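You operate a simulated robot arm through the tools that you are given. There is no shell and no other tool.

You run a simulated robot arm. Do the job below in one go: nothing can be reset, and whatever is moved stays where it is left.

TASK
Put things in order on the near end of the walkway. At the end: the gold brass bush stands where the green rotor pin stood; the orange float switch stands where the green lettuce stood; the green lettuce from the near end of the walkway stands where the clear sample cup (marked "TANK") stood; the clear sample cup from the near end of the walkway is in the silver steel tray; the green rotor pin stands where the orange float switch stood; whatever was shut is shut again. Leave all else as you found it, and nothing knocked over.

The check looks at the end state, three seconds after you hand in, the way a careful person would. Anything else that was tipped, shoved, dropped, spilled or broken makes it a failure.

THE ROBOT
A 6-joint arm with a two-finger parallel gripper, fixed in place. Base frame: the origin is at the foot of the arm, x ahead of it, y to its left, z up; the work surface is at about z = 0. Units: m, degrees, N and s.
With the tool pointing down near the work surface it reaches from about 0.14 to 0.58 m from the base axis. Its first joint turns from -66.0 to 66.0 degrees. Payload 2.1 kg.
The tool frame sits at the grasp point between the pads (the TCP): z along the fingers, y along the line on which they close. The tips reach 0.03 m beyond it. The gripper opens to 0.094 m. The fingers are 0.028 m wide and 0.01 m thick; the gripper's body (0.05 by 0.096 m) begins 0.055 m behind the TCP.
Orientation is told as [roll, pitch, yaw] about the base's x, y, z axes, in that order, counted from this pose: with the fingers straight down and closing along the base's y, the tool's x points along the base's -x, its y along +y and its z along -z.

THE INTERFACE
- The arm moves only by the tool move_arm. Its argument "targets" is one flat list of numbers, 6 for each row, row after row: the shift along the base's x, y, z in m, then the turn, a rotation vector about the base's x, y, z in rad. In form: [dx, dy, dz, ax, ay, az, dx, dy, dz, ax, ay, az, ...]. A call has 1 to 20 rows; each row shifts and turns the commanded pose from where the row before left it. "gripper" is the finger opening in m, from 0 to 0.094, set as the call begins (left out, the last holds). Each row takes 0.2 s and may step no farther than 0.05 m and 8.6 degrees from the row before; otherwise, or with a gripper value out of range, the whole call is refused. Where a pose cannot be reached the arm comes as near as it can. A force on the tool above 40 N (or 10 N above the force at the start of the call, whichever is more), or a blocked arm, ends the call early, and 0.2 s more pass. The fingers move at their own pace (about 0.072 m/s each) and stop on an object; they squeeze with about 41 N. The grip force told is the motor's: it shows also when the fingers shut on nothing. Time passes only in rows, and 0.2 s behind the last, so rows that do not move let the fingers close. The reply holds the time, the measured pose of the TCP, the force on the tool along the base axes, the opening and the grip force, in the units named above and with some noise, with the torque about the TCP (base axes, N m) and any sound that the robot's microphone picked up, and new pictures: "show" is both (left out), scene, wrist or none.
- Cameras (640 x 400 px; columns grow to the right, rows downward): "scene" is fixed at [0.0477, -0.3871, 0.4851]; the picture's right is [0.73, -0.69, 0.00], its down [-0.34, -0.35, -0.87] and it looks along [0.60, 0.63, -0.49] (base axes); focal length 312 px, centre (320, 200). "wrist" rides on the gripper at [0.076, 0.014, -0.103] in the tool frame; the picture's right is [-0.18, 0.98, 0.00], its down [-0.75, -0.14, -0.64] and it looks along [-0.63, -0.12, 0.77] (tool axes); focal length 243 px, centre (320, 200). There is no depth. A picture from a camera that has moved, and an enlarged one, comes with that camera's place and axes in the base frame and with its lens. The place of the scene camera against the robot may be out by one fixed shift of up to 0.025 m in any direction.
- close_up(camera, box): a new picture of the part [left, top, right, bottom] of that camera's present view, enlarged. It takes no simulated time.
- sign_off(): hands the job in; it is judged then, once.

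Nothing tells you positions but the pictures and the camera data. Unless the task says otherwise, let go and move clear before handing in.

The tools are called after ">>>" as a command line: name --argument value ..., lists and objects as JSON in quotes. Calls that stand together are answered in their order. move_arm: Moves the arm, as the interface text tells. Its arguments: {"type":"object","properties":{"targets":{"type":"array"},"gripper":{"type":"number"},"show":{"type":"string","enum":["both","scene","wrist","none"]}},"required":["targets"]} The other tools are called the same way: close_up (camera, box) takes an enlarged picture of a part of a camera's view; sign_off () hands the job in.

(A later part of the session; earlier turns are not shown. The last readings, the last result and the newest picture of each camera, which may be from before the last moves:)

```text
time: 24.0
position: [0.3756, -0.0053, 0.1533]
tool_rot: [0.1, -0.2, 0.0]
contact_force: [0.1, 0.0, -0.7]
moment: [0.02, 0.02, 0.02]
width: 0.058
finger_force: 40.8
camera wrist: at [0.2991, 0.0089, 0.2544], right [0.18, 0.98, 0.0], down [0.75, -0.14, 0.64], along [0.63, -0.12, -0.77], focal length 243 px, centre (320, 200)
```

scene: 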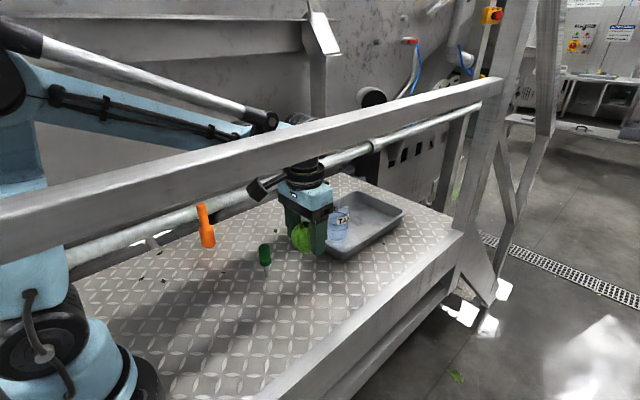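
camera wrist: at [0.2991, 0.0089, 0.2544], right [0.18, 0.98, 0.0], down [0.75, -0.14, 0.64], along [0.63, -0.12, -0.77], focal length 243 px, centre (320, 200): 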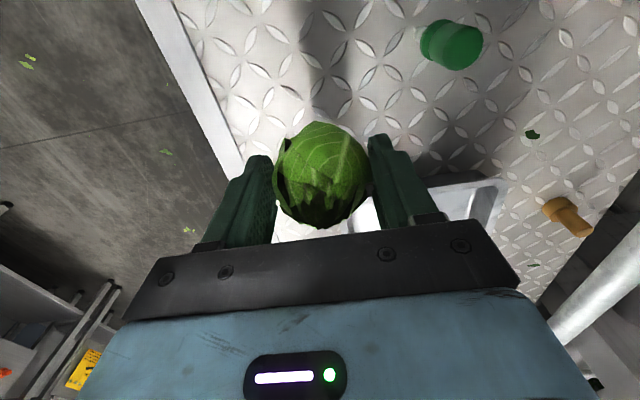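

Above the cup's old spot now. I'll lower to just above the surface.

>>> move_arm --targets '[0.001, -0.001, -0.02, 0, 0, 0, 0, 0, -0.03, 0, 0, 0, 0, 0, -0.03, 0, 0, 0, 0, 0, -0.015, 0, 0, 0, 0, 0, -0.008, 0, 0, 0, 0, 0, 0, 0, 0, 0]' --show "none"

>>> move_arm --targets '[0, 0, -0.002, 0, 0, 0, 0, 0, 0, 0, 0, 0]' --show "none"

```text
time: 25.4
position: [0.3779, -0.0074, 0.0502]
tool_rot: [0.0, -0.1, 0.0]
contact_force: [0.2, -0.7, -1.2]
moment: [0.02, -0.02, 0.03]
width: 0.0583
finger_force: 41.3
```

```text
time: 26.0
position: [0.377, -0.0065, 0.0479]
tool_rot: [-0.1, -0.1, 0.0]
contact_force: [0.0, 0.3, -0.7]
moment: [0.01, -0.03, -0.01]
width: 0.0581
finger_force: 40.9
```

Position is right at (0.377,-0.0065), with about 5 mm left to go. I'll step down and watch the force.

>>> move_arm --targets '[0, 0, -0.002, 0, 0, 0, 0, 0, 0, 0, 0, 0]' --show "none"

>>> move_arm --targets '[0, 0, -0.0015, 0, 0, 0, 0, 0, 0, 0, 0, 0]' --show "none"

>>> move_arm --targets '[0, 0, -0.001, 0, 0, 0, 0, 0, 0, 0, 0, 0]' --show "wrist"

```text
time: 26.6
position: [0.377, -0.0062, 0.0459]
tool_rot: [0.0, -0.1, 0.0]
contact_force: [0.6, -0.3, -0.9]
moment: [-0.01, 0.04, -0.02]
width: 0.058
finger_force: 40.6
```

```text
time: 27.2
position: [0.3777, -0.0064, 0.0451]
tool_rot: [0.0, -0.1, 0.1]
contact_force: [-0.6, -0.9, -1.1]
moment: [0.03, 0.0, -0.04]
width: 0.0581
finger_force: 41.0
```

```text
time: 27.8
position: [0.3758, -0.0059, 0.0445]
tool_rot: [0.0, -0.1, 0.1]
contact_force: [0.1, 0.0, -0.2]
moment: [0.01, -0.03, 0.01]
width: 0.058
finger_force: 40.9
camera wrist: at [0.301, 0.0074, 0.1454], right [0.18, 0.98, 0.0], down [0.75, -0.14, 0.64], along [0.63, -0.12, -0.77], focal length 243 px, centre (320, 200)
```

wrist: 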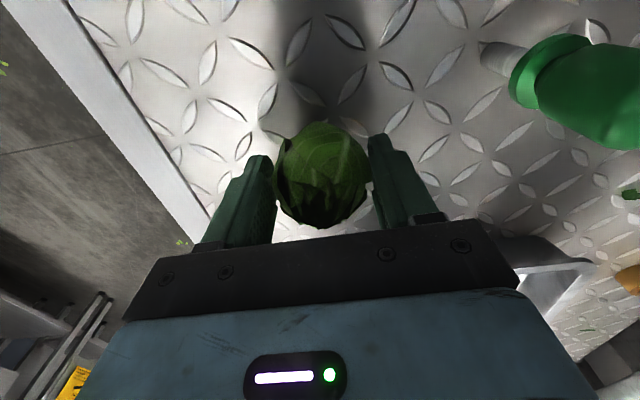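

>>> move_arm --targets '[0, 0, -0.001, 0, 0, 0, 0, 0, 0, 0, 0, 0]' --show "none"

>>> move_arm --targets '[0, 0, -0.001, 0, 0, 0, 0, 0, 0, 0, 0, 0]' --show "none"

```text
time: 28.4
position: [0.3768, -0.0071, 0.0429]
tool_rot: [0.0, -0.2, -0.1]
contact_force: [0.3, 0.2, -1.5]
moment: [-0.03, -0.02, 0.01]
width: 0.0581
finger_force: 40.9
```

```text
time: 29.0
position: [0.3772, -0.0068, 0.0423]
tool_rot: [0.1, -0.1, 0.0]
contact_force: [-2.7, 2.3, 21.7]
moment: [-0.02, 0.04, -0.01]
width: 0.0581
finger_force: 41.2
```

Contact: the lettuce is on the floor. I'll ease off slightly, then open.

>>> move_arm --targets '[0, 0, 0.0007, 0, 0, 0, 0, 0, 0, 0, 0, 0]' --show "none"

>>> move_arm --targets '[0, 0, 0, 0, 0, 0, 0, 0, 0, 0, 0, 0, 0, 0, 0, 0, 0, 0]' --gripper 0.09 --show "both"

```text
time: 29.6
position: [0.3771, -0.0061, 0.0434]
tool_rot: [0.0, -0.1, 0.0]
contact_force: [1.0, -0.9, -1.8]
moment: [-0.02, -0.04, 0.01]
width: 0.0582
finger_force: 41.5
```

```text
time: 30.4
position: [0.3774, -0.0071, 0.0432]
tool_rot: [0.0, 0.0, 0.1]
contact_force: [0.5, -0.7, -0.5]
moment: [-0.03, 0.02, 0.02]
width: 0.0896
finger_force: 0.1
camera wrist: at [0.3013, 0.0084, 0.144], right [0.18, 0.98, 0.0], down [0.75, -0.14, 0.64], along [0.63, -0.12, -0.77], focal length 243 px, centre (320, 200)
```

scene: 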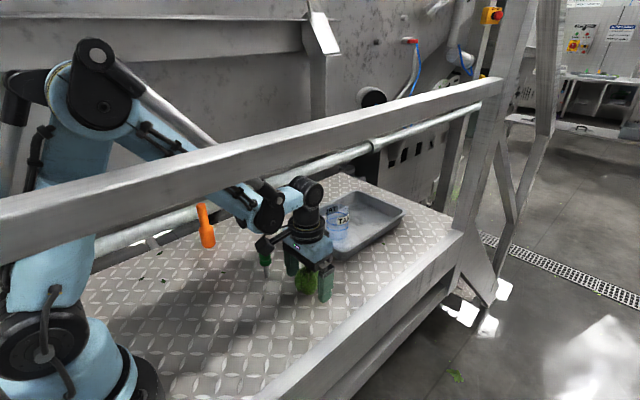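
wrist: 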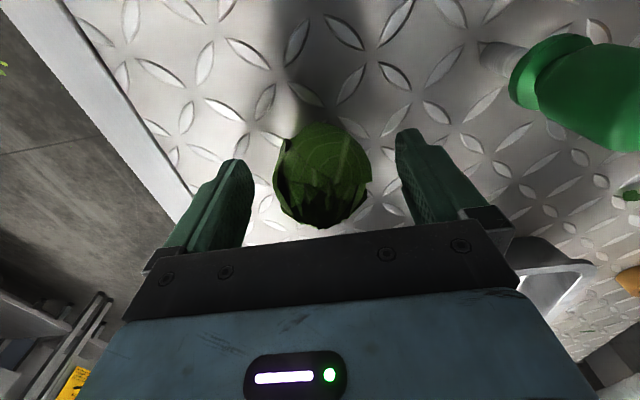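

The lettuce stays put after release. I'll look at the pin's foot from here, then lift clear.

>>> close_up --camera "wrist" --box '[440, 10, 600, 110]'

>>> move_arm --targets '[0, 0, 0.015, 0, 0, 0, 0, 0, 0.03, 0, 0, 0, 0, 0, 0.04, 0, 0, 0, 0, 0, 0.04, 0, 0, 0, 0, 0, 0.04, 0, 0, 0, 0, 0, 0.02, 0, 0, 0, 0, 0, 0, 0, 0, 0]' --gripper 0.094 --show "both"

```text
4.00 times, centred on (520, 60) of wrist
camera zoom: at [0.3013, 0.0084, 0.144], right [0.18, 0.98, 0.0], down [0.75, -0.14, 0.64], along [0.63, -0.12, -0.77], focal length 970 px, centre (-480, 760)
```

zoom: 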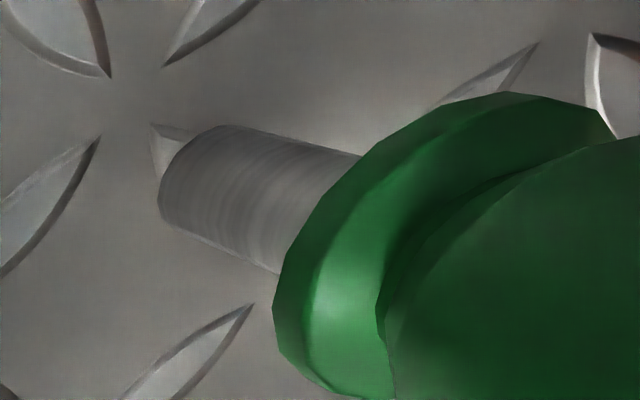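

```text
time: 32.0
position: [0.3775, -0.0082, 0.2253]
tool_rot: [0.0, -0.1, 0.0]
contact_force: [-0.3, 0.2, -0.5]
moment: [0.0, -0.01, 0.01]
width: 0.0939
finger_force: 0.0
camera wrist: at [0.3002, 0.006, 0.3271], right [0.18, 0.98, 0.0], down [0.75, -0.14, 0.64], along [0.63, -0.12, -0.77], focal length 243 px, centre (320, 200)
```

scene: 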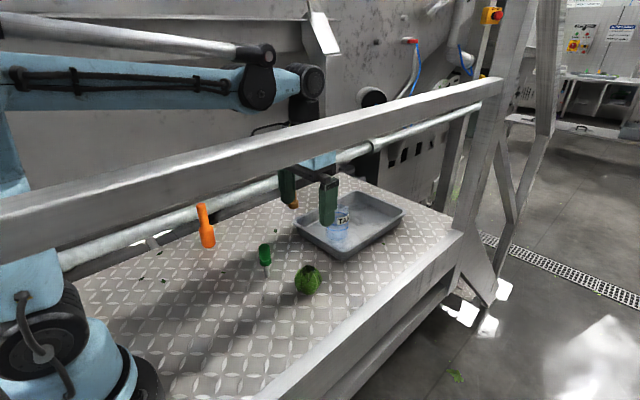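
wrist: 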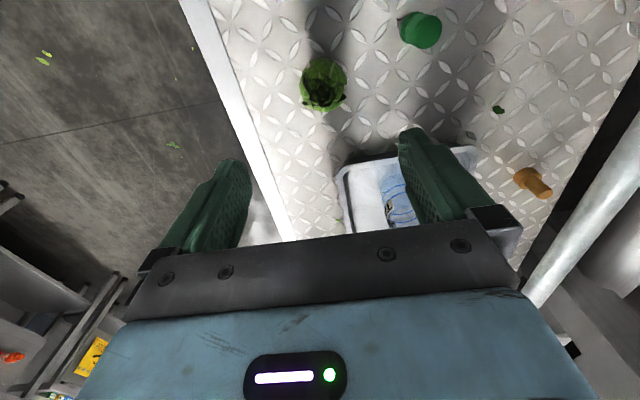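

The pin's foot is a flat-ended shaft, and the apparent "tip" was just a plate diamond behind it. I'll measure the pin and lettuce from this view.

>>> close_up --camera "wrist" --box '[360, 0, 480, 75]'

>>> close_up --camera "wrist" --box '[264, 40, 384, 115]'

>>> close_up --camera "scene" --box '[230, 220, 350, 320]'

```text
5.33 times, centred on (420, 38) of wrist
camera zoom: at [0.3002, 0.006, 0.3271], right [0.18, 0.98, 0.0], down [0.75, -0.14, 0.64], along [0.63, -0.12, -0.77], focal length 1294 px, centre (-213, 1067)
```

zoom: 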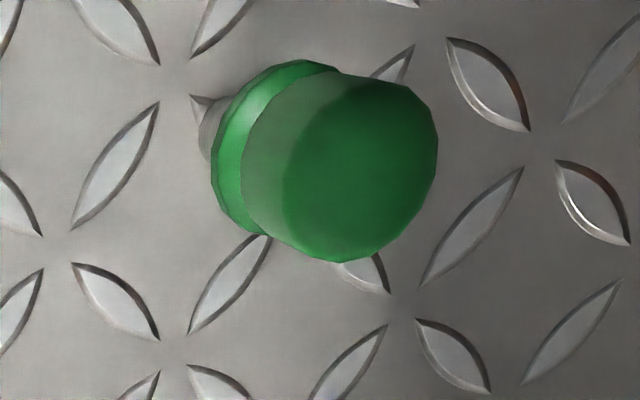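

```text
5.33 times, centred on (324, 78) of wrist
camera zoom: at [0.3002, 0.006, 0.3271], right [0.18, 0.98, 0.0], down [0.75, -0.14, 0.64], along [0.63, -0.12, -0.77], focal length 1294 px, centre (299, 853)
```

zoom: 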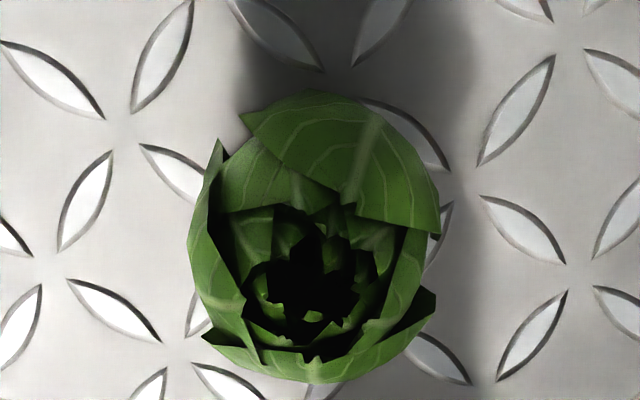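

```text
4.00 times, centred on (290, 270) of scene
camera zoom: at [0.0477, -0.3871, 0.4851], right [0.73, -0.69, 0.0], down [-0.34, -0.35, -0.87], along [0.6, 0.63, -0.49], focal length 1248 px, centre (440, -80)
```

zoom: 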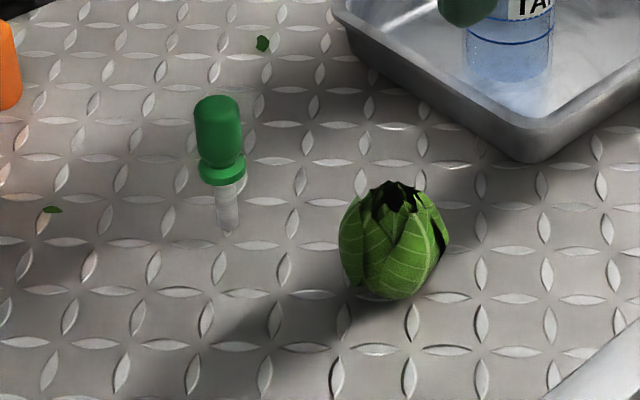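

The lettuce reads (0.376,-0.005), right on the cup's old spot, and the pin axis is about (0.338,0.089). Next I'll get a better look at the float from above.

>>> move_arm --targets '[-0.0195, 0.0416, 0.005, 0, 0, 0, -0.0195, 0.0416, 0.005, 0, 0, 0, -0.0195, 0.0416, 0.005, 0, 0, 0, -0.0195, 0.0416, 0.005, 0, 0, 0, -0.0195, 0.0416, 0.005, 0, 0, 0, 0, 0, 0, 0, 0, 0]' --show "both"

>>> close_up --camera "wrist" --box '[340, 20, 500, 120]'

```text
time: 33.4
position: [0.2784, 0.2003, 0.2504]
tool_rot: [0.0, 0.0, 0.0]
contact_force: [-0.4, -0.4, -0.2]
moment: [0.0, 0.0, 0.02]
width: 0.0941
finger_force: 0.1
camera wrist: at [0.2024, 0.2146, 0.3509], right [0.18, 0.98, 0.0], down [0.75, -0.14, 0.64], along [0.63, -0.12, -0.77], focal length 243 px, centre (320, 200)
```

scene: 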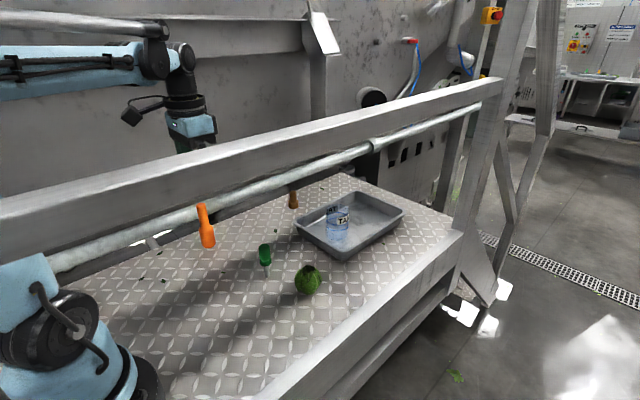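
wrist: 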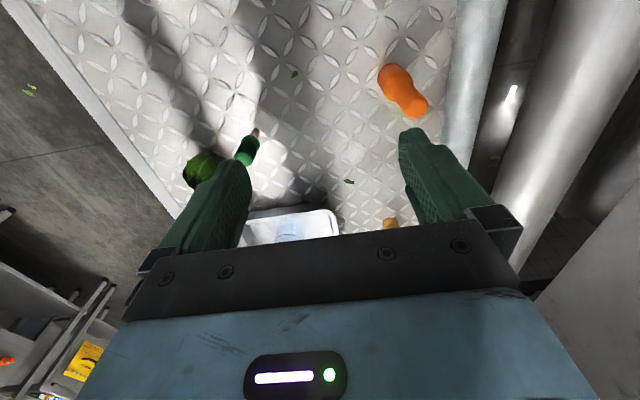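

```text
4.00 times, centred on (420, 70) of wrist
camera zoom: at [0.2024, 0.2146, 0.3509], right [0.18, 0.98, 0.0], down [0.75, -0.14, 0.64], along [0.63, -0.12, -0.77], focal length 970 px, centre (-80, 720)
```

zoom: 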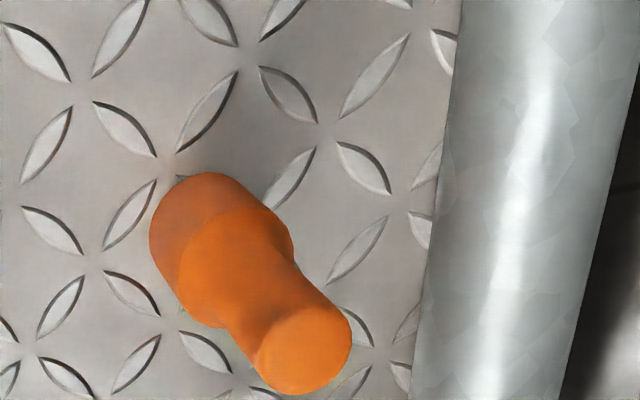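

The float axis is about (0.299,0.294), close to the pipe (inner side y ≈ 0.344, top z ≈ 0.08). I'll turn the gripper 90° so it closes along x and stays clear of the pipe, moving over the float at the same time.

>>> move_arm --targets '[0.0019, 0.0085, 0, 0, 0, 0.1428, 0.0019, 0.0085, 0, 0, 0, 0.1428, 0.0019, 0.0085, 0, 0, 0, 0.1428, 0.0019, 0.0085, 0, 0, 0, 0.1428, 0.0019, 0.0085, 0, 0, 0, 0.1428, 0.0019, 0.0085, 0, 0, 0, 0.1428, 0.0019, 0.0085, 0, 0, 0, 0.1428, 0.0019, 0.0085, 0, 0, 0, 0.1428, 0.0019, 0.0085, 0, 0, 0, 0.1428, 0.0019, 0.0085, 0, 0, 0, 0.1428, 0.0019, 0.0085, 0, 0, 0, 0.1428, 0, 0, 0, 0, 0, 0]' --gripper 0.055 --show "both"

```text
time: 36.0
position: [0.3014, 0.2923, 0.253]
tool_rot: [0.0, -0.1, 90.1]
contact_force: [-0.3, -0.3, 0.2]
moment: [0.0, 0.02, -0.02]
width: 0.0548
finger_force: 0.1
camera wrist: at [0.2869, 0.2172, 0.3538], right [-0.98, 0.18, 0.0], down [0.14, 0.75, 0.64], along [0.12, 0.63, -0.77], focal length 243 px, centre (320, 200)
```

scene: 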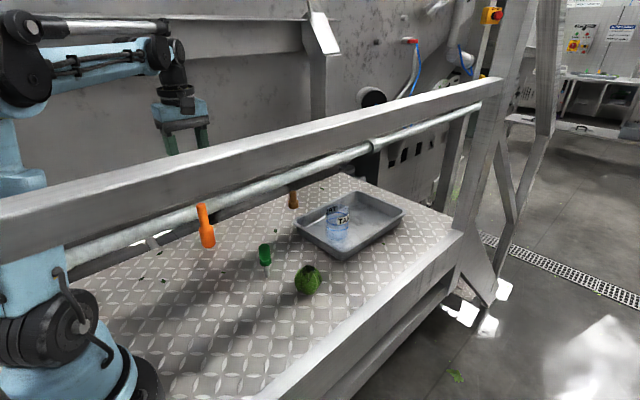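
wrist: 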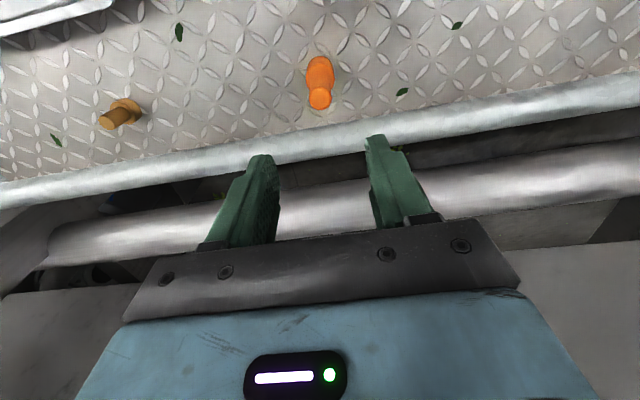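

>>> close_up --camera "wrist" --box '[260, 40, 380, 115]'

>>> close_up --camera "wrist" --box '[70, 70, 190, 145]'

```text
5.33 times, centred on (320, 78) of wrist
camera zoom: at [0.2869, 0.2172, 0.3538], right [-0.98, 0.18, 0.0], down [0.14, 0.75, 0.64], along [0.12, 0.63, -0.77], focal length 1294 px, centre (320, 853)
```

zoom: 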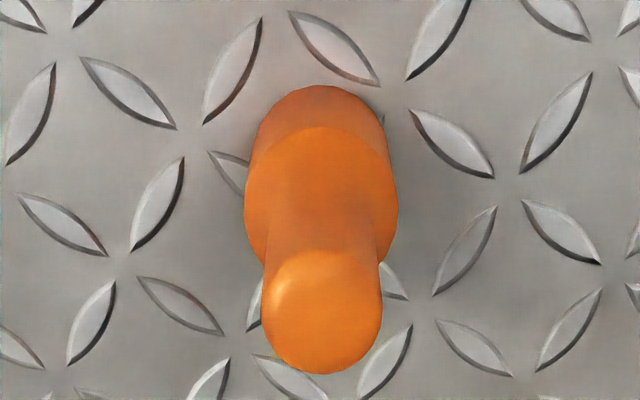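

```text
5.33 times, centred on (130, 108) of wrist
camera zoom: at [0.2869, 0.2172, 0.3538], right [-0.98, 0.18, 0.0], down [0.14, 0.75, 0.64], along [0.12, 0.63, -0.77], focal length 1294 px, centre (1333, 693)
```

zoom: 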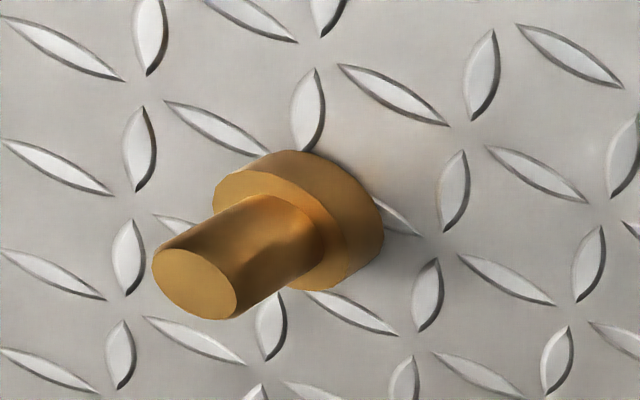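

The float axis is about (0.300,0.290) and the bush about (0.581,0.291). I'll descend with a narrow opening around the float's neck, to z ≈ 0.085.

>>> move_arm --targets '[-0.001, -0.002, -0.03, 0, 0, 0, 0, 0, -0.04, 0, 0, 0, 0, 0, -0.04, 0, 0, 0, 0, 0, -0.025, 0, 0, 0, 0, 0, 0, 0, 0, 0]' --show "both"

>>> close_up --camera "wrist" --box '[220, 60, 420, 200]'

```text
time: 37.2
position: [0.2983, 0.2923, 0.1159]
tool_rot: [0.0, 0.0, 89.9]
contact_force: [0.4, -0.8, 0.7]
moment: [-0.02, -0.03, -0.04]
width: 0.055
finger_force: 0.2
camera wrist: at [0.2844, 0.2167, 0.2173], right [-0.98, 0.18, 0.0], down [0.14, 0.75, 0.64], along [0.12, 0.63, -0.77], focal length 243 px, centre (320, 200)
```

scene: 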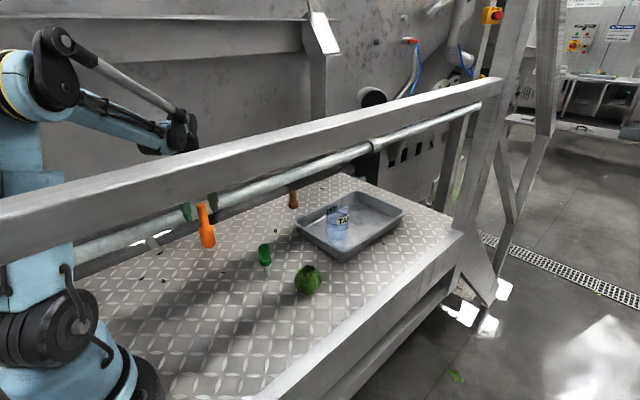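
wrist: 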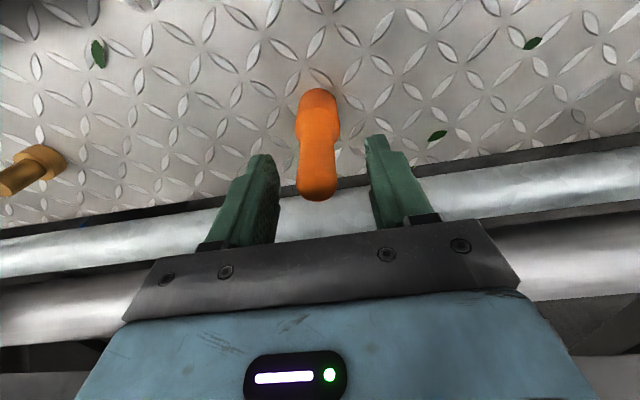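

```text
2.86 times, centred on (320, 130) of wrist
camera zoom: at [0.2844, 0.2167, 0.2173], right [-0.98, 0.18, 0.0], down [0.14, 0.75, 0.64], along [0.12, 0.63, -0.77], focal length 693 px, centre (320, 400)
```

zoom: 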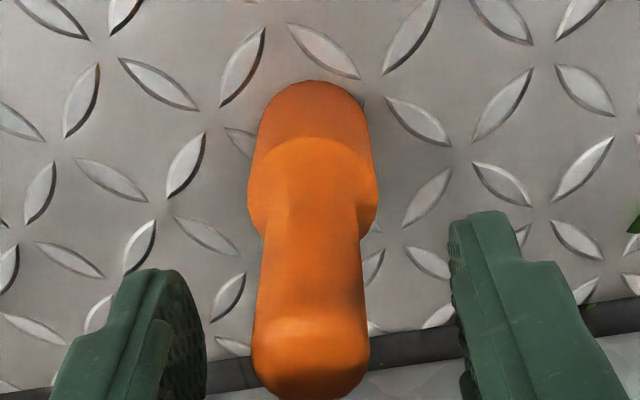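

The float axis refines to (0.2995,0.288). I'll shift slightly and descend the last 3 cm.

>>> move_arm --targets '[0.001, -0.004, 0, 0, 0, 0, 0, 0, -0.018, 0, 0, 0, 0, 0, -0.013, 0, 0, 0, 0, 0, 0, 0, 0, 0]' --show "wrist"

```text
time: 38.2
position: [0.3, 0.2868, 0.0887]
tool_rot: [0.0, -0.1, 90.0]
contact_force: [-0.3, 0.4, -1.1]
moment: [0.0, 0.02, -0.03]
width: 0.0549
finger_force: 0.1
camera wrist: at [0.2857, 0.2113, 0.1898], right [-0.98, 0.18, 0.0], down [0.14, 0.75, 0.64], along [0.12, 0.63, -0.77], focal length 243 px, centre (320, 200)
```

wrist: 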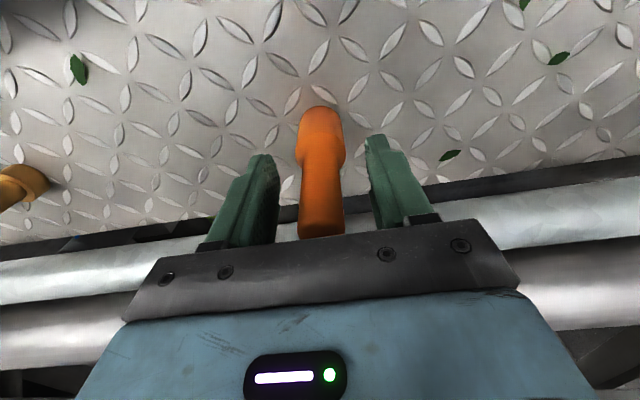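

The neck is between the pads, tips just above the shoulder. I'll close.

>>> move_arm --targets '[0, 0, 0, 0, 0, 0, 0, 0, 0, 0, 0, 0, 0, 0, 0, 0, 0, 0]' --gripper 0.015 --show "wrist"

>>> close_up --camera "wrist" --box '[220, 80, 420, 220]'

```text
time: 39.0
position: [0.3005, 0.2882, 0.0881]
tool_rot: [0.0, 0.0, 90.1]
contact_force: [0.2, -0.2, 0.4]
moment: [0.02, -0.01, -0.02]
width: 0.0214
finger_force: 41.0
camera wrist: at [0.2856, 0.2113, 0.1899], right [-0.98, 0.18, 0.0], down [0.14, 0.75, 0.64], along [0.12, 0.63, -0.77], focal length 243 px, centre (320, 200)
```

wrist: 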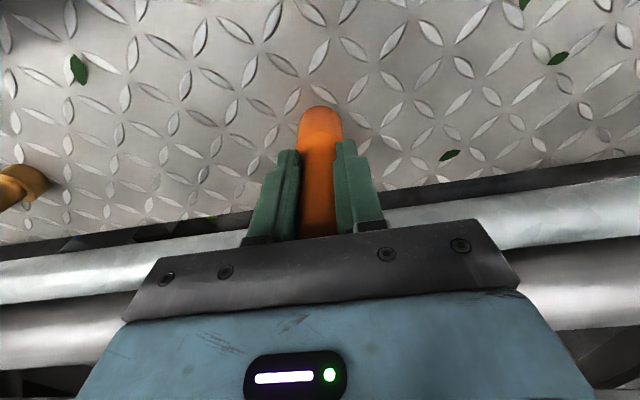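

```text
2.86 times, centred on (320, 150) of wrist
camera zoom: at [0.2856, 0.2113, 0.1899], right [-0.98, 0.18, 0.0], down [0.14, 0.75, 0.64], along [0.12, 0.63, -0.77], focal length 693 px, centre (320, 343)
```

zoom: 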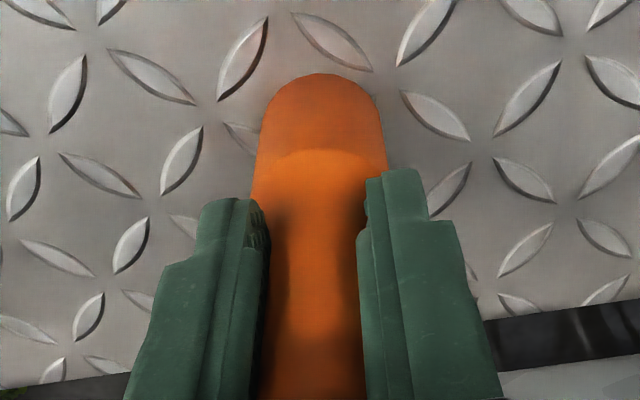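

The float is gripped by the neck (21 mm), its original spot about (0.300,0.289). I'll lift and carry it to the lettuce's old spot (0.239,0.032).

>>> move_arm --targets '[0, 0, 0.01, 0, 0, 0, 0, 0, 0.02, 0, 0, 0, 0, 0, 0.03, 0, 0, 0, 0, 0, 0.03, 0, 0, 0, 0, 0, 0.015, 0, 0, 0, -0.0037, -0.0154, 0, 0, 0, 0, -0.0068, -0.0282, 0, 0, 0, 0, -0.0085, -0.0354, 0, 0, 0, 0, -0.0085, -0.0354, 0, 0, 0, 0, -0.0085, -0.0354, 0, 0, 0, 0, -0.0085, -0.0354, 0, 0, 0, 0, -0.0085, -0.0354, 0, 0, 0, 0, -0.0055, -0.023, 0, 0, 0, 0, -0.003, -0.0128, 0, 0, 0, 0, 0, 0, 0, 0, 0, 0]' --show "both"

```text
time: 42.2
position: [0.241, 0.0333, 0.1916]
tool_rot: [0.0, -0.1, 90.0]
contact_force: [0.4, 0.6, 0.2]
moment: [-0.01, -0.01, -0.01]
width: 0.0214
finger_force: 41.0
camera wrist: at [0.2265, -0.0428, 0.293], right [-0.98, 0.18, 0.0], down [0.14, 0.75, 0.64], along [0.12, 0.63, -0.77], focal length 243 px, centre (320, 200)
```

scene: 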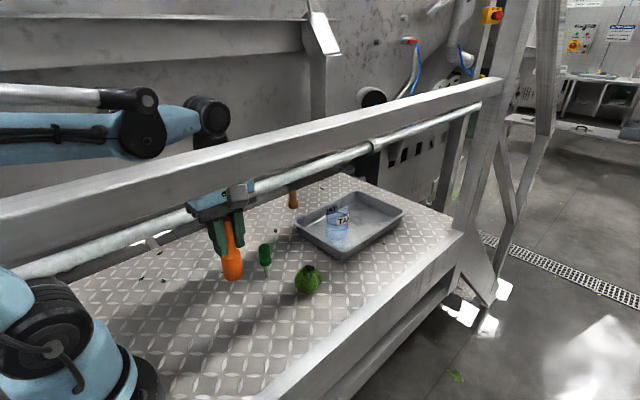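
wrist: 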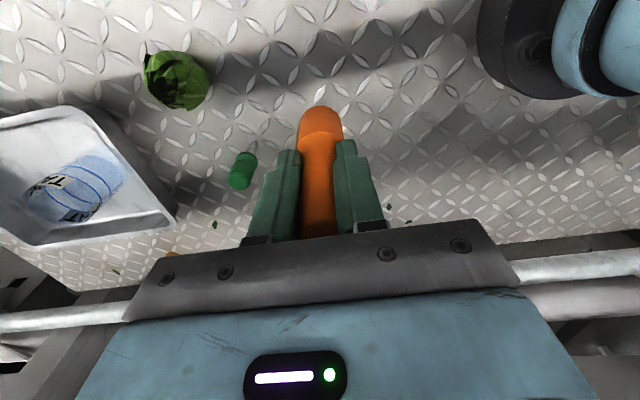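

Above the lettuce's old spot. I'll correct by 2 mm and lower to just above the floor.

>>> move_arm --targets '[-0.001, -0.001, -0.02, 0, 0, 0, -0.001, 0, -0.03, 0, 0, 0, 0, 0, -0.025, 0, 0, 0, 0, 0, -0.015, 0, 0, 0, 0, 0, -0.007, 0, 0, 0, 0, 0, 0, 0, 0, 0]' --show "none"

>>> move_arm --targets '[0, 0, -0.002, 0, 0, 0, 0, 0, 0, 0, 0, 0]' --show "wrist"

```text
time: 43.6
position: [0.2375, 0.0313, 0.0948]
tool_rot: [0.1, 0.0, 90.0]
contact_force: [-0.5, 0.1, -1.3]
moment: [0.0, 0.0, -0.01]
width: 0.0214
finger_force: 41.4
```

```text
time: 44.2
position: [0.2382, 0.0313, 0.0926]
tool_rot: [0.0, -0.2, 90.0]
contact_force: [0.2, 0.8, -1.2]
moment: [-0.01, 0.0, -0.01]
width: 0.0213
finger_force: 40.8
camera wrist: at [0.2238, -0.0449, 0.1934], right [-0.98, 0.18, 0.0], down [0.14, 0.75, 0.64], along [0.12, 0.63, -0.77], focal length 243 px, centre (320, 200)
```

wrist: 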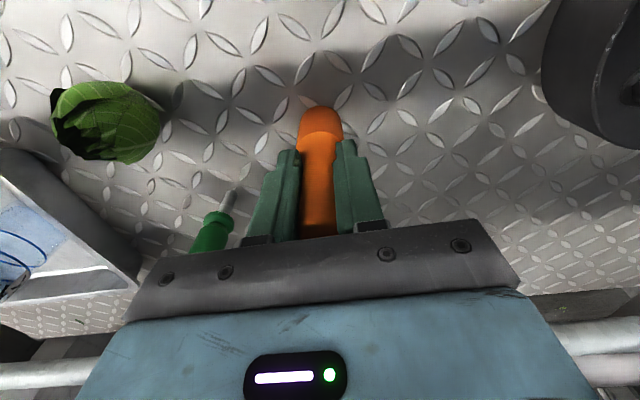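

>>> move_arm --targets '[0, 0, -0.002, 0, 0, 0, 0, 0, 0, 0, 0, 0]' --show "none"

>>> move_arm --targets '[0, 0, -0.0012, 0, 0, 0, 0, 0, 0, 0, 0, 0]' --show "none"

>>> move_arm --targets '[0, 0, -0.0012, 0, 0, 0, 0, 0, 0, 0, 0, 0]' --show "none"

```text
time: 44.8
position: [0.2373, 0.0321, 0.0905]
tool_rot: [-0.1, -0.1, 90.0]
contact_force: [0.8, 0.0, -1.0]
moment: [-0.03, 0.01, 0.0]
width: 0.0211
finger_force: 41.2
```

```text
time: 45.4
position: [0.2373, 0.0306, 0.0884]
tool_rot: [0.0, -0.1, 90.0]
contact_force: [0.5, 0.1, -1.1]
moment: [-0.01, 0.01, 0.01]
width: 0.0214
finger_force: 40.5
```

```text
time: 46.0
position: [0.2389, 0.0299, 0.0889]
tool_rot: [0.0, 0.0, 90.0]
contact_force: [-0.1, 0.6, 4.2]
moment: [0.07, 0.09, 0.03]
width: 0.0213
finger_force: 41.0
```

Light contact: the float stands on the floor. I'll open the fingers.

>>> move_arm --targets '[0, 0, 0, 0, 0, 0, 0, 0, 0, 0, 0, 0]' --gripper 0.055 --show "both"

>>> close_up --camera "scene" --box '[190, 210, 350, 330]'

```text
time: 46.6
position: [0.2384, 0.0305, 0.0878]
tool_rot: [0.0, -0.1, 90.0]
contact_force: [0.8, 1.1, 0.6]
moment: [-0.02, 0.0, 0.0]
width: 0.055
finger_force: 0.1
camera wrist: at [0.2242, -0.0458, 0.1897], right [-0.98, 0.18, 0.0], down [0.14, 0.75, 0.64], along [0.12, 0.63, -0.77], focal length 243 px, centre (320, 200)
```

scene: 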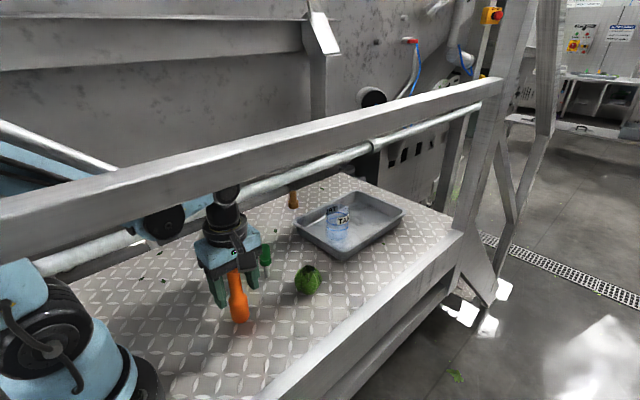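
wrist: 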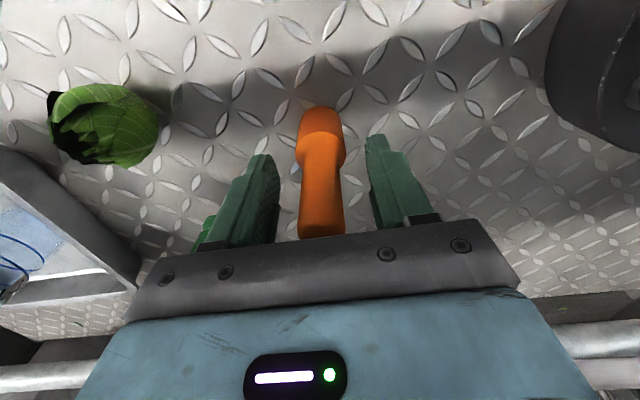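

```text
3.33 times, centred on (270, 270) of scene
camera zoom: at [0.0477, -0.3871, 0.4851], right [0.73, -0.69, 0.0], down [-0.34, -0.35, -0.87], along [0.6, 0.63, -0.49], focal length 1040 px, centre (487, -33)
```

zoom: 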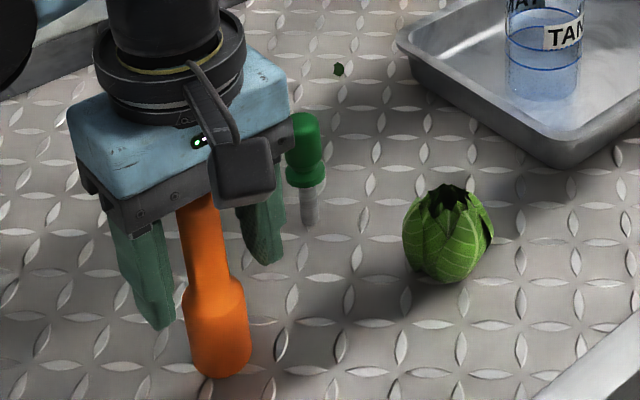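

The float stands upright. I'll lift straight off it and go over the pin, keeping the 90° yaw.

>>> move_arm --targets '[0, 0, 0.015, 0, 0, 0, 0, 0, 0.03, 0, 0, 0, 0, 0, 0.04, 0, 0, 0, 0, 0, 0.03, 0, 0, 0, 0.03, 0.0175, 0, 0, 0, 0, 0.04, 0.0234, 0, 0, 0, 0, 0.03, 0.0175, 0, 0, 0, 0, 0, 0, 0, 0, 0, 0]' --show "both"

>>> close_up --camera "wrist" --box '[250, 30, 410, 130]'

>>> close_up --camera "wrist" --box '[440, 0, 600, 100]'

```text
time: 48.4
position: [0.3401, 0.0844, 0.2028]
tool_rot: [0.0, -0.1, 89.9]
contact_force: [0.6, -0.4, -0.7]
moment: [0.01, 0.01, 0.0]
width: 0.0548
finger_force: 0.1
camera wrist: at [0.3256, 0.0087, 0.3041], right [-0.98, 0.18, 0.0], down [0.14, 0.75, 0.64], along [0.12, 0.63, -0.77], focal length 243 px, centre (320, 200)
```

scene: 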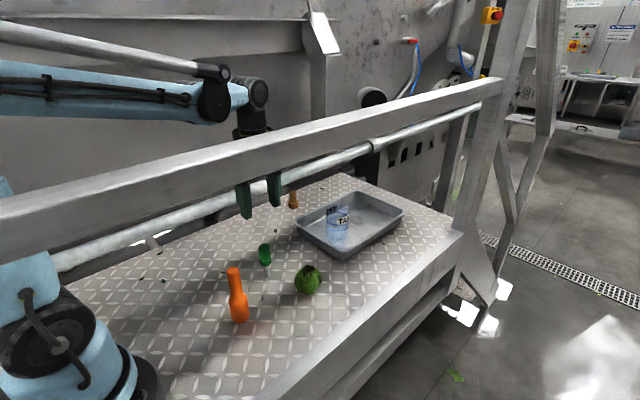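
wrist: 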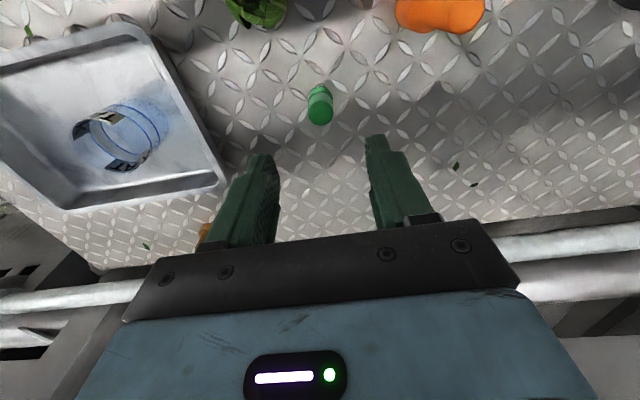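

```text
4.00 times, centred on (330, 80) of wrist
camera zoom: at [0.3256, 0.0087, 0.3041], right [-0.98, 0.18, 0.0], down [0.14, 0.75, 0.64], along [0.12, 0.63, -0.77], focal length 970 px, centre (280, 680)
```

zoom: 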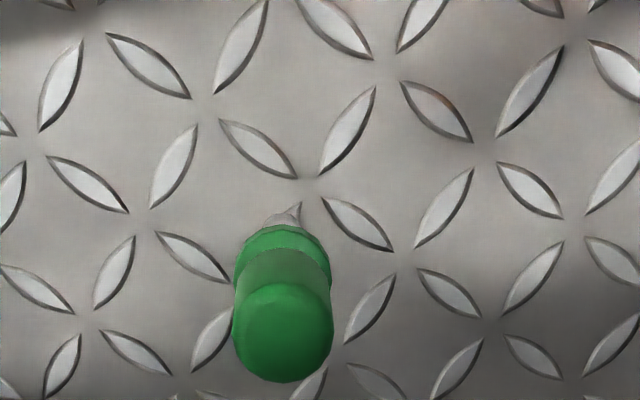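

```text
4.00 times, centred on (520, 50) of wrist
camera zoom: at [0.3256, 0.0087, 0.3041], right [-0.98, 0.18, 0.0], down [0.14, 0.75, 0.64], along [0.12, 0.63, -0.77], focal length 970 px, centre (-480, 800)
```

zoom: 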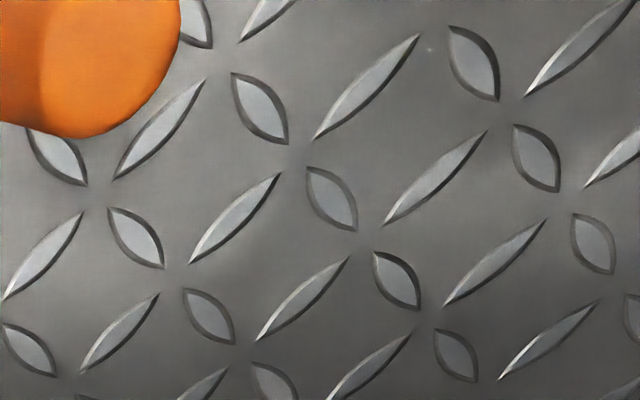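

The pin axis is about (0.339,0.0875). I'll correct a little and descend to z ≈ 0.11, check, then go on.

>>> move_arm --targets '[-0.001, 0.003, -0.03, 0, 0, 0, 0, 0, -0.035, 0, 0, 0, 0, 0, -0.025, 0, 0, 0, 0, 0, 0, 0, 0, 0]' --show "wrist"

>>> close_up --camera "wrist" --box '[220, 60, 420, 200]'

```text
time: 49.4
position: [0.337, 0.0941, 0.111]
tool_rot: [0.0, -0.1, 90.0]
contact_force: [0.5, 0.1, -0.2]
moment: [0.01, -0.03, -0.01]
width: 0.0551
finger_force: 0.0
camera wrist: at [0.3231, 0.017, 0.2132], right [-0.98, 0.18, 0.0], down [0.14, 0.75, 0.64], along [0.12, 0.63, -0.77], focal length 243 px, centre (320, 200)
```

wrist: 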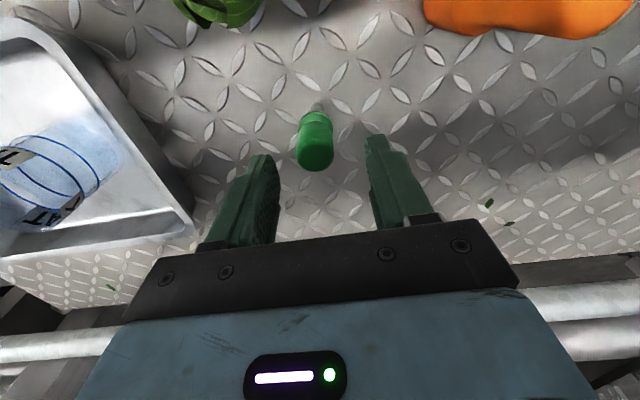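

```text
2.86 times, centred on (320, 130) of wrist
camera zoom: at [0.3231, 0.017, 0.2132], right [-0.98, 0.18, 0.0], down [0.14, 0.75, 0.64], along [0.12, 0.63, -0.77], focal length 693 px, centre (320, 400)
```

zoom: 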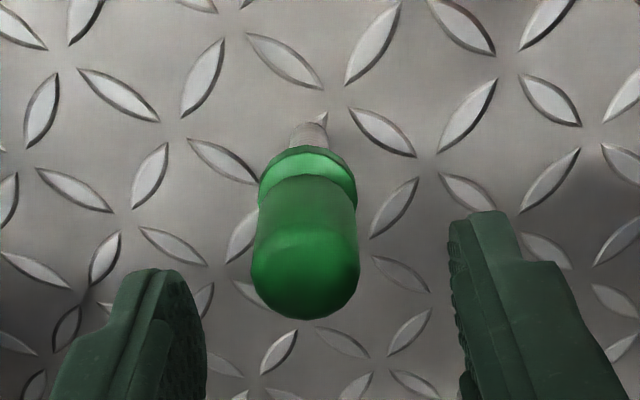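

The arm drifted to y=0.094, so I'll correct to the pin axis (0.339,0.087) before going down.

>>> move_arm --targets '[0.0015, -0.007, 0, 0, 0, 0, 0, 0, 0, 0, 0, 0]' --show "none"

>>> move_arm --targets '[0, 0, -0.017, 0, 0, 0, 0, 0, -0.016, 0, 0, 0, 0, 0, 0, 0, 0, 0]' --show "both"

>>> close_up --camera "wrist" --box '[220, 80, 420, 220]'

```text
time: 50.0
position: [0.339, 0.0844, 0.1124]
tool_rot: [0.0, -0.1, 90.0]
contact_force: [0.3, 0.0, 0.0]
moment: [-0.03, 0.0, 0.01]
width: 0.0549
finger_force: 0.0
```

```text
time: 50.8
position: [0.3371, 0.0856, 0.0796]
tool_rot: [0.1, -0.1, 90.0]
contact_force: [1.0, 0.4, 0.3]
moment: [0.02, -0.02, 0.02]
width: 0.0552
finger_force: 0.0
camera wrist: at [0.3229, 0.0102, 0.1813], right [-0.98, 0.18, 0.0], down [0.14, 0.75, 0.64], along [0.12, 0.63, -0.77], focal length 243 px, centre (320, 200)
```

scene: 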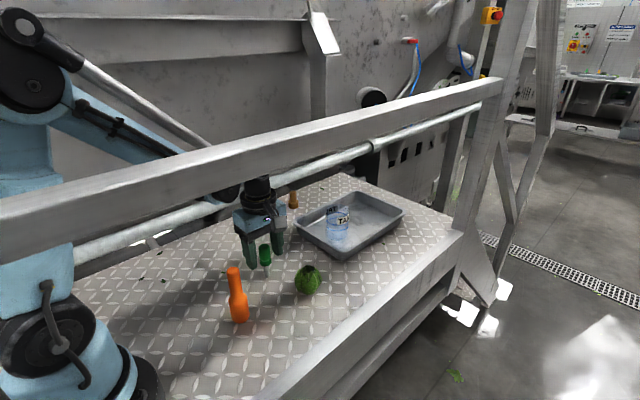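
wrist: 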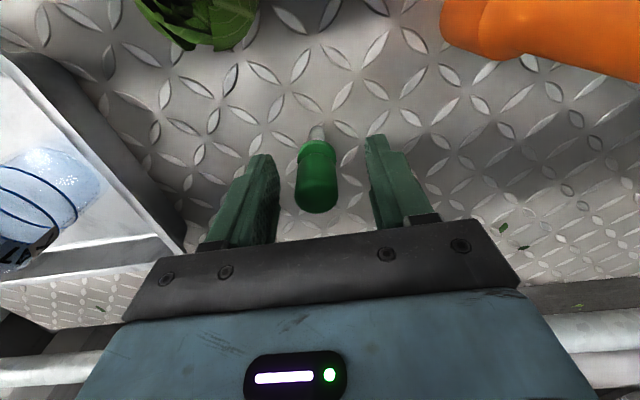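

```text
2.86 times, centred on (320, 150) of wrist
camera zoom: at [0.3229, 0.0102, 0.1813], right [-0.98, 0.18, 0.0], down [0.14, 0.75, 0.64], along [0.12, 0.63, -0.77], focal length 693 px, centre (320, 343)
```

zoom: 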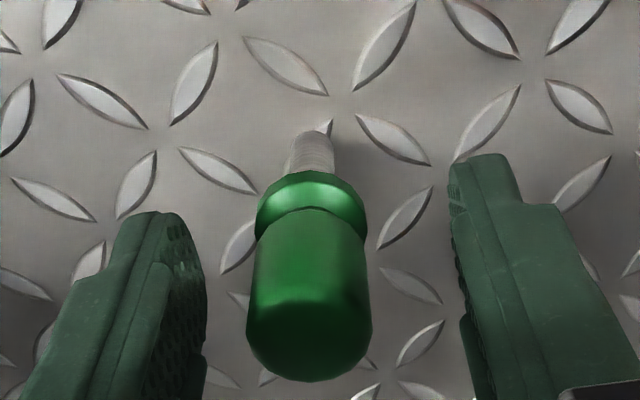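

The pin is between the fingers at about (0.339,0.0885). I'll fine-centre, then close.

>>> move_arm --targets '[0.0015, 0.002, 0, 0, 0, 0, 0, 0, 0, 0, 0, 0]' --show "none"

>>> move_arm --targets '[0, 0, 0, 0, 0, 0, 0, 0, 0, 0, 0, 0, 0, 0, 0, 0, 0, 0]' --gripper 0.015 --show "both"

>>> close_up --camera "wrist" --box '[220, 80, 420, 220]'

```text
time: 51.4
position: [0.3399, 0.089, 0.0807]
tool_rot: [0.0, -0.1, 90.0]
contact_force: [-0.3, -0.1, 0.2]
moment: [0.0, 0.02, 0.02]
width: 0.0549
finger_force: 0.1
```

```text
time: 52.2
position: [0.3383, 0.0883, 0.0807]
tool_rot: [0.0, 0.0, 90.0]
contact_force: [0.9, -0.1, -0.1]
moment: [-0.02, -0.04, -0.02]
width: 0.0227
finger_force: 41.2
camera wrist: at [0.3249, 0.012, 0.1815], right [-0.98, 0.18, 0.0], down [0.14, 0.75, 0.64], along [0.12, 0.63, -0.77], focal length 243 px, centre (320, 200)
```

scene: 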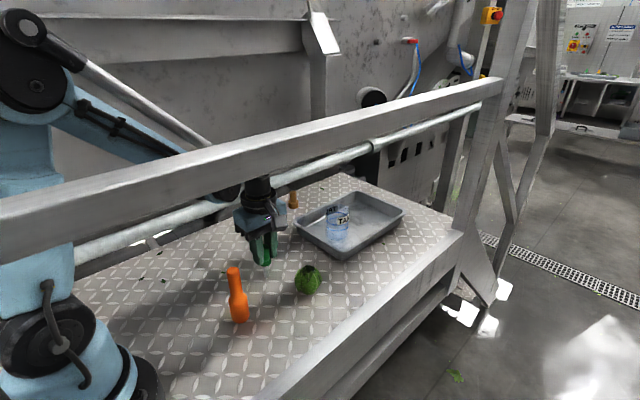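
wrist: 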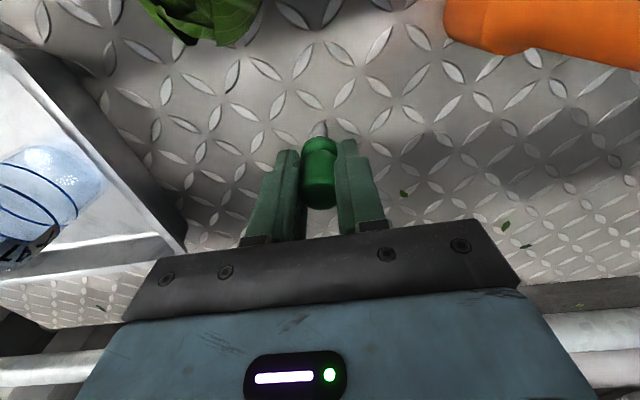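

```text
2.86 times, centred on (320, 150) of wrist
camera zoom: at [0.3249, 0.012, 0.1815], right [-0.98, 0.18, 0.0], down [0.14, 0.75, 0.64], along [0.12, 0.63, -0.77], focal length 693 px, centre (320, 343)
```

zoom: 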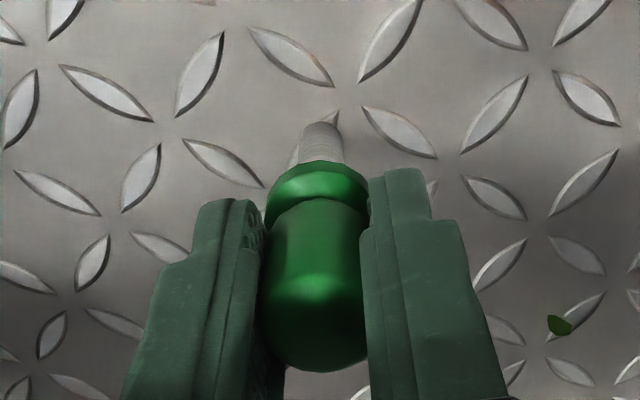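

The pin is gripped (22.7 mm), original spot about (0.339,0.089). I'll lift it and carry it to the float's old spot (0.300,0.288).

>>> move_arm --targets '[0, 0, 0.01, 0, 0, 0, 0, 0, 0.02, 0, 0, 0, 0, 0, 0.03, 0, 0, 0, 0, 0, 0.03, 0, 0, 0, 0, 0, 0.01, 0, 0, 0, -0.0028, 0.0143, 0, 0, 0, 0, -0.0055, 0.0285, 0, 0, 0, 0, -0.0069, 0.0357, 0, 0, 0, 0, -0.0069, 0.0357, 0, 0, 0, 0, -0.0069, 0.0357, 0, 0, 0, 0, -0.0057, 0.0295, 0, 0, 0, 0, -0.0038, 0.0201, 0, 0, 0, 0, 0, 0, 0, 0, 0, 0]' --show "both"

>>> close_up --camera "wrist" --box '[220, 80, 420, 220]'

```text
time: 55.0
position: [0.3031, 0.2873, 0.1792]
tool_rot: [0.0, -0.1, 89.9]
contact_force: [0.2, 0.4, -1.4]
moment: [-0.01, -0.03, -0.02]
width: 0.0228
finger_force: 41.3
camera wrist: at [0.2884, 0.2111, 0.2811], right [-0.98, 0.18, 0.0], down [0.14, 0.75, 0.64], along [0.12, 0.63, -0.77], focal length 243 px, centre (320, 200)
```

scene: 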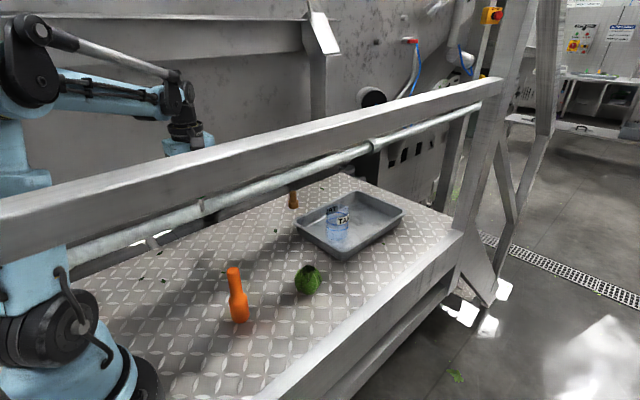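
wrist: 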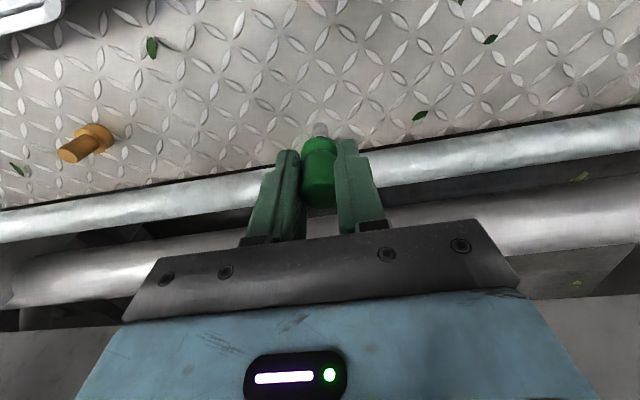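

```text
2.86 times, centred on (320, 150) of wrist
camera zoom: at [0.2884, 0.2111, 0.2811], right [-0.98, 0.18, 0.0], down [0.14, 0.75, 0.64], along [0.12, 0.63, -0.77], focal length 693 px, centre (320, 343)
```

zoom: 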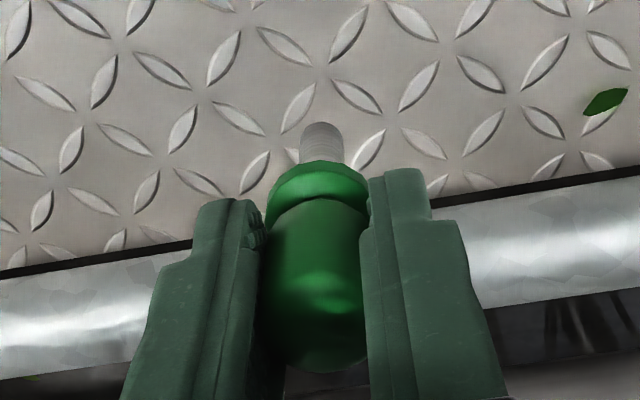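

Pin held upright; its foot is a flat cylinder. I'll correct by 2.5 mm and lower.

>>> move_arm --targets '[-0.0015, 0, -0.02, 0, 0, 0, -0.001, 0, -0.03, 0, 0, 0, 0, 0, -0.025, 0, 0, 0, 0, 0, -0.012, 0, 0, 0, 0, 0, -0.004, 0, 0, 0, 0, 0, 0, 0, 0, 0]' --show "wrist"

>>> move_arm --targets '[0, 0, 0, 0, 0, 0]' --show "none"

```text
time: 56.4
position: [0.2988, 0.2862, 0.0894]
tool_rot: [0.1, -0.1, 90.0]
contact_force: [-0.3, 0.4, -0.6]
moment: [0.01, -0.02, 0.01]
width: 0.0225
finger_force: 40.6
camera wrist: at [0.284, 0.2107, 0.1902], right [-0.98, 0.18, 0.0], down [0.14, 0.75, 0.64], along [0.12, 0.63, -0.77], focal length 243 px, centre (320, 200)
```

wrist: 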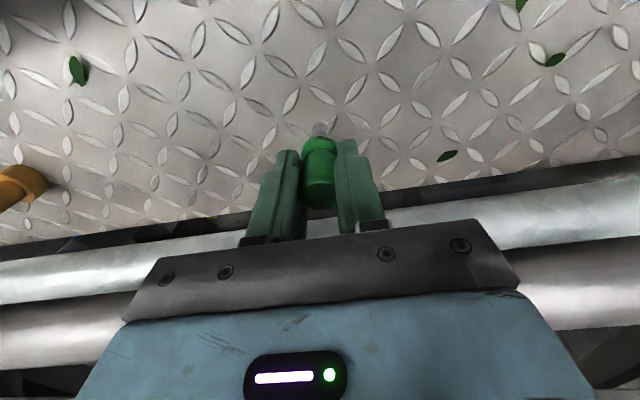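

```text
time: 56.8
position: [0.2984, 0.2858, 0.0891]
tool_rot: [0.0, -0.2, 90.0]
contact_force: [0.0, 0.1, -0.8]
moment: [-0.01, 0.0, -0.02]
width: 0.0224
finger_force: 40.8
```

Compared with the view when the float was gripped here, I'm about 2 mm short in x and 1.5 mm in y. I'll correct and step down.

>>> move_arm --targets '[0.0018, 0.0018, -0.001, 0, 0, 0, 0, 0, -0.002, 0, 0, 0, 0, 0, 0, 0, 0, 0]' --show "wrist"

>>> move_arm --targets '[0, 0, -0.002, 0, 0, 0, 0, 0, 0, 0, 0, 0]' --show "none"

```text
time: 57.6
position: [0.2998, 0.2882, 0.086]
tool_rot: [0.0, -0.1, 90.0]
contact_force: [0.1, 0.9, -1.2]
moment: [-0.03, -0.03, 0.03]
width: 0.0224
finger_force: 41.0
camera wrist: at [0.2855, 0.213, 0.1873], right [-0.98, 0.18, 0.0], down [0.14, 0.75, 0.64], along [0.12, 0.63, -0.77], focal length 243 px, centre (320, 200)
```

wrist: 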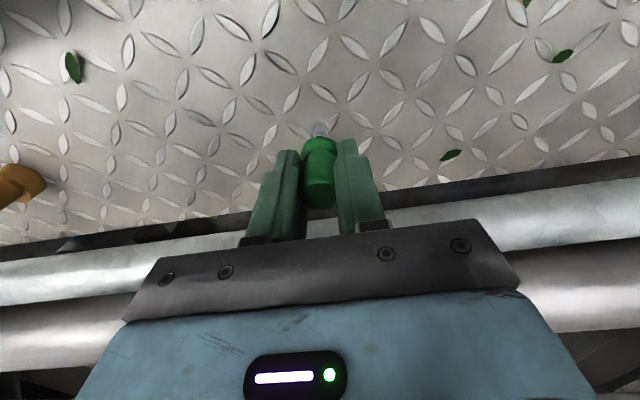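

```text
time: 58.2
position: [0.3001, 0.2881, 0.0845]
tool_rot: [0.0, 0.0, 90.1]
contact_force: [-0.2, -0.2, -0.6]
moment: [0.01, -0.02, 0.02]
width: 0.0222
finger_force: 40.7
```

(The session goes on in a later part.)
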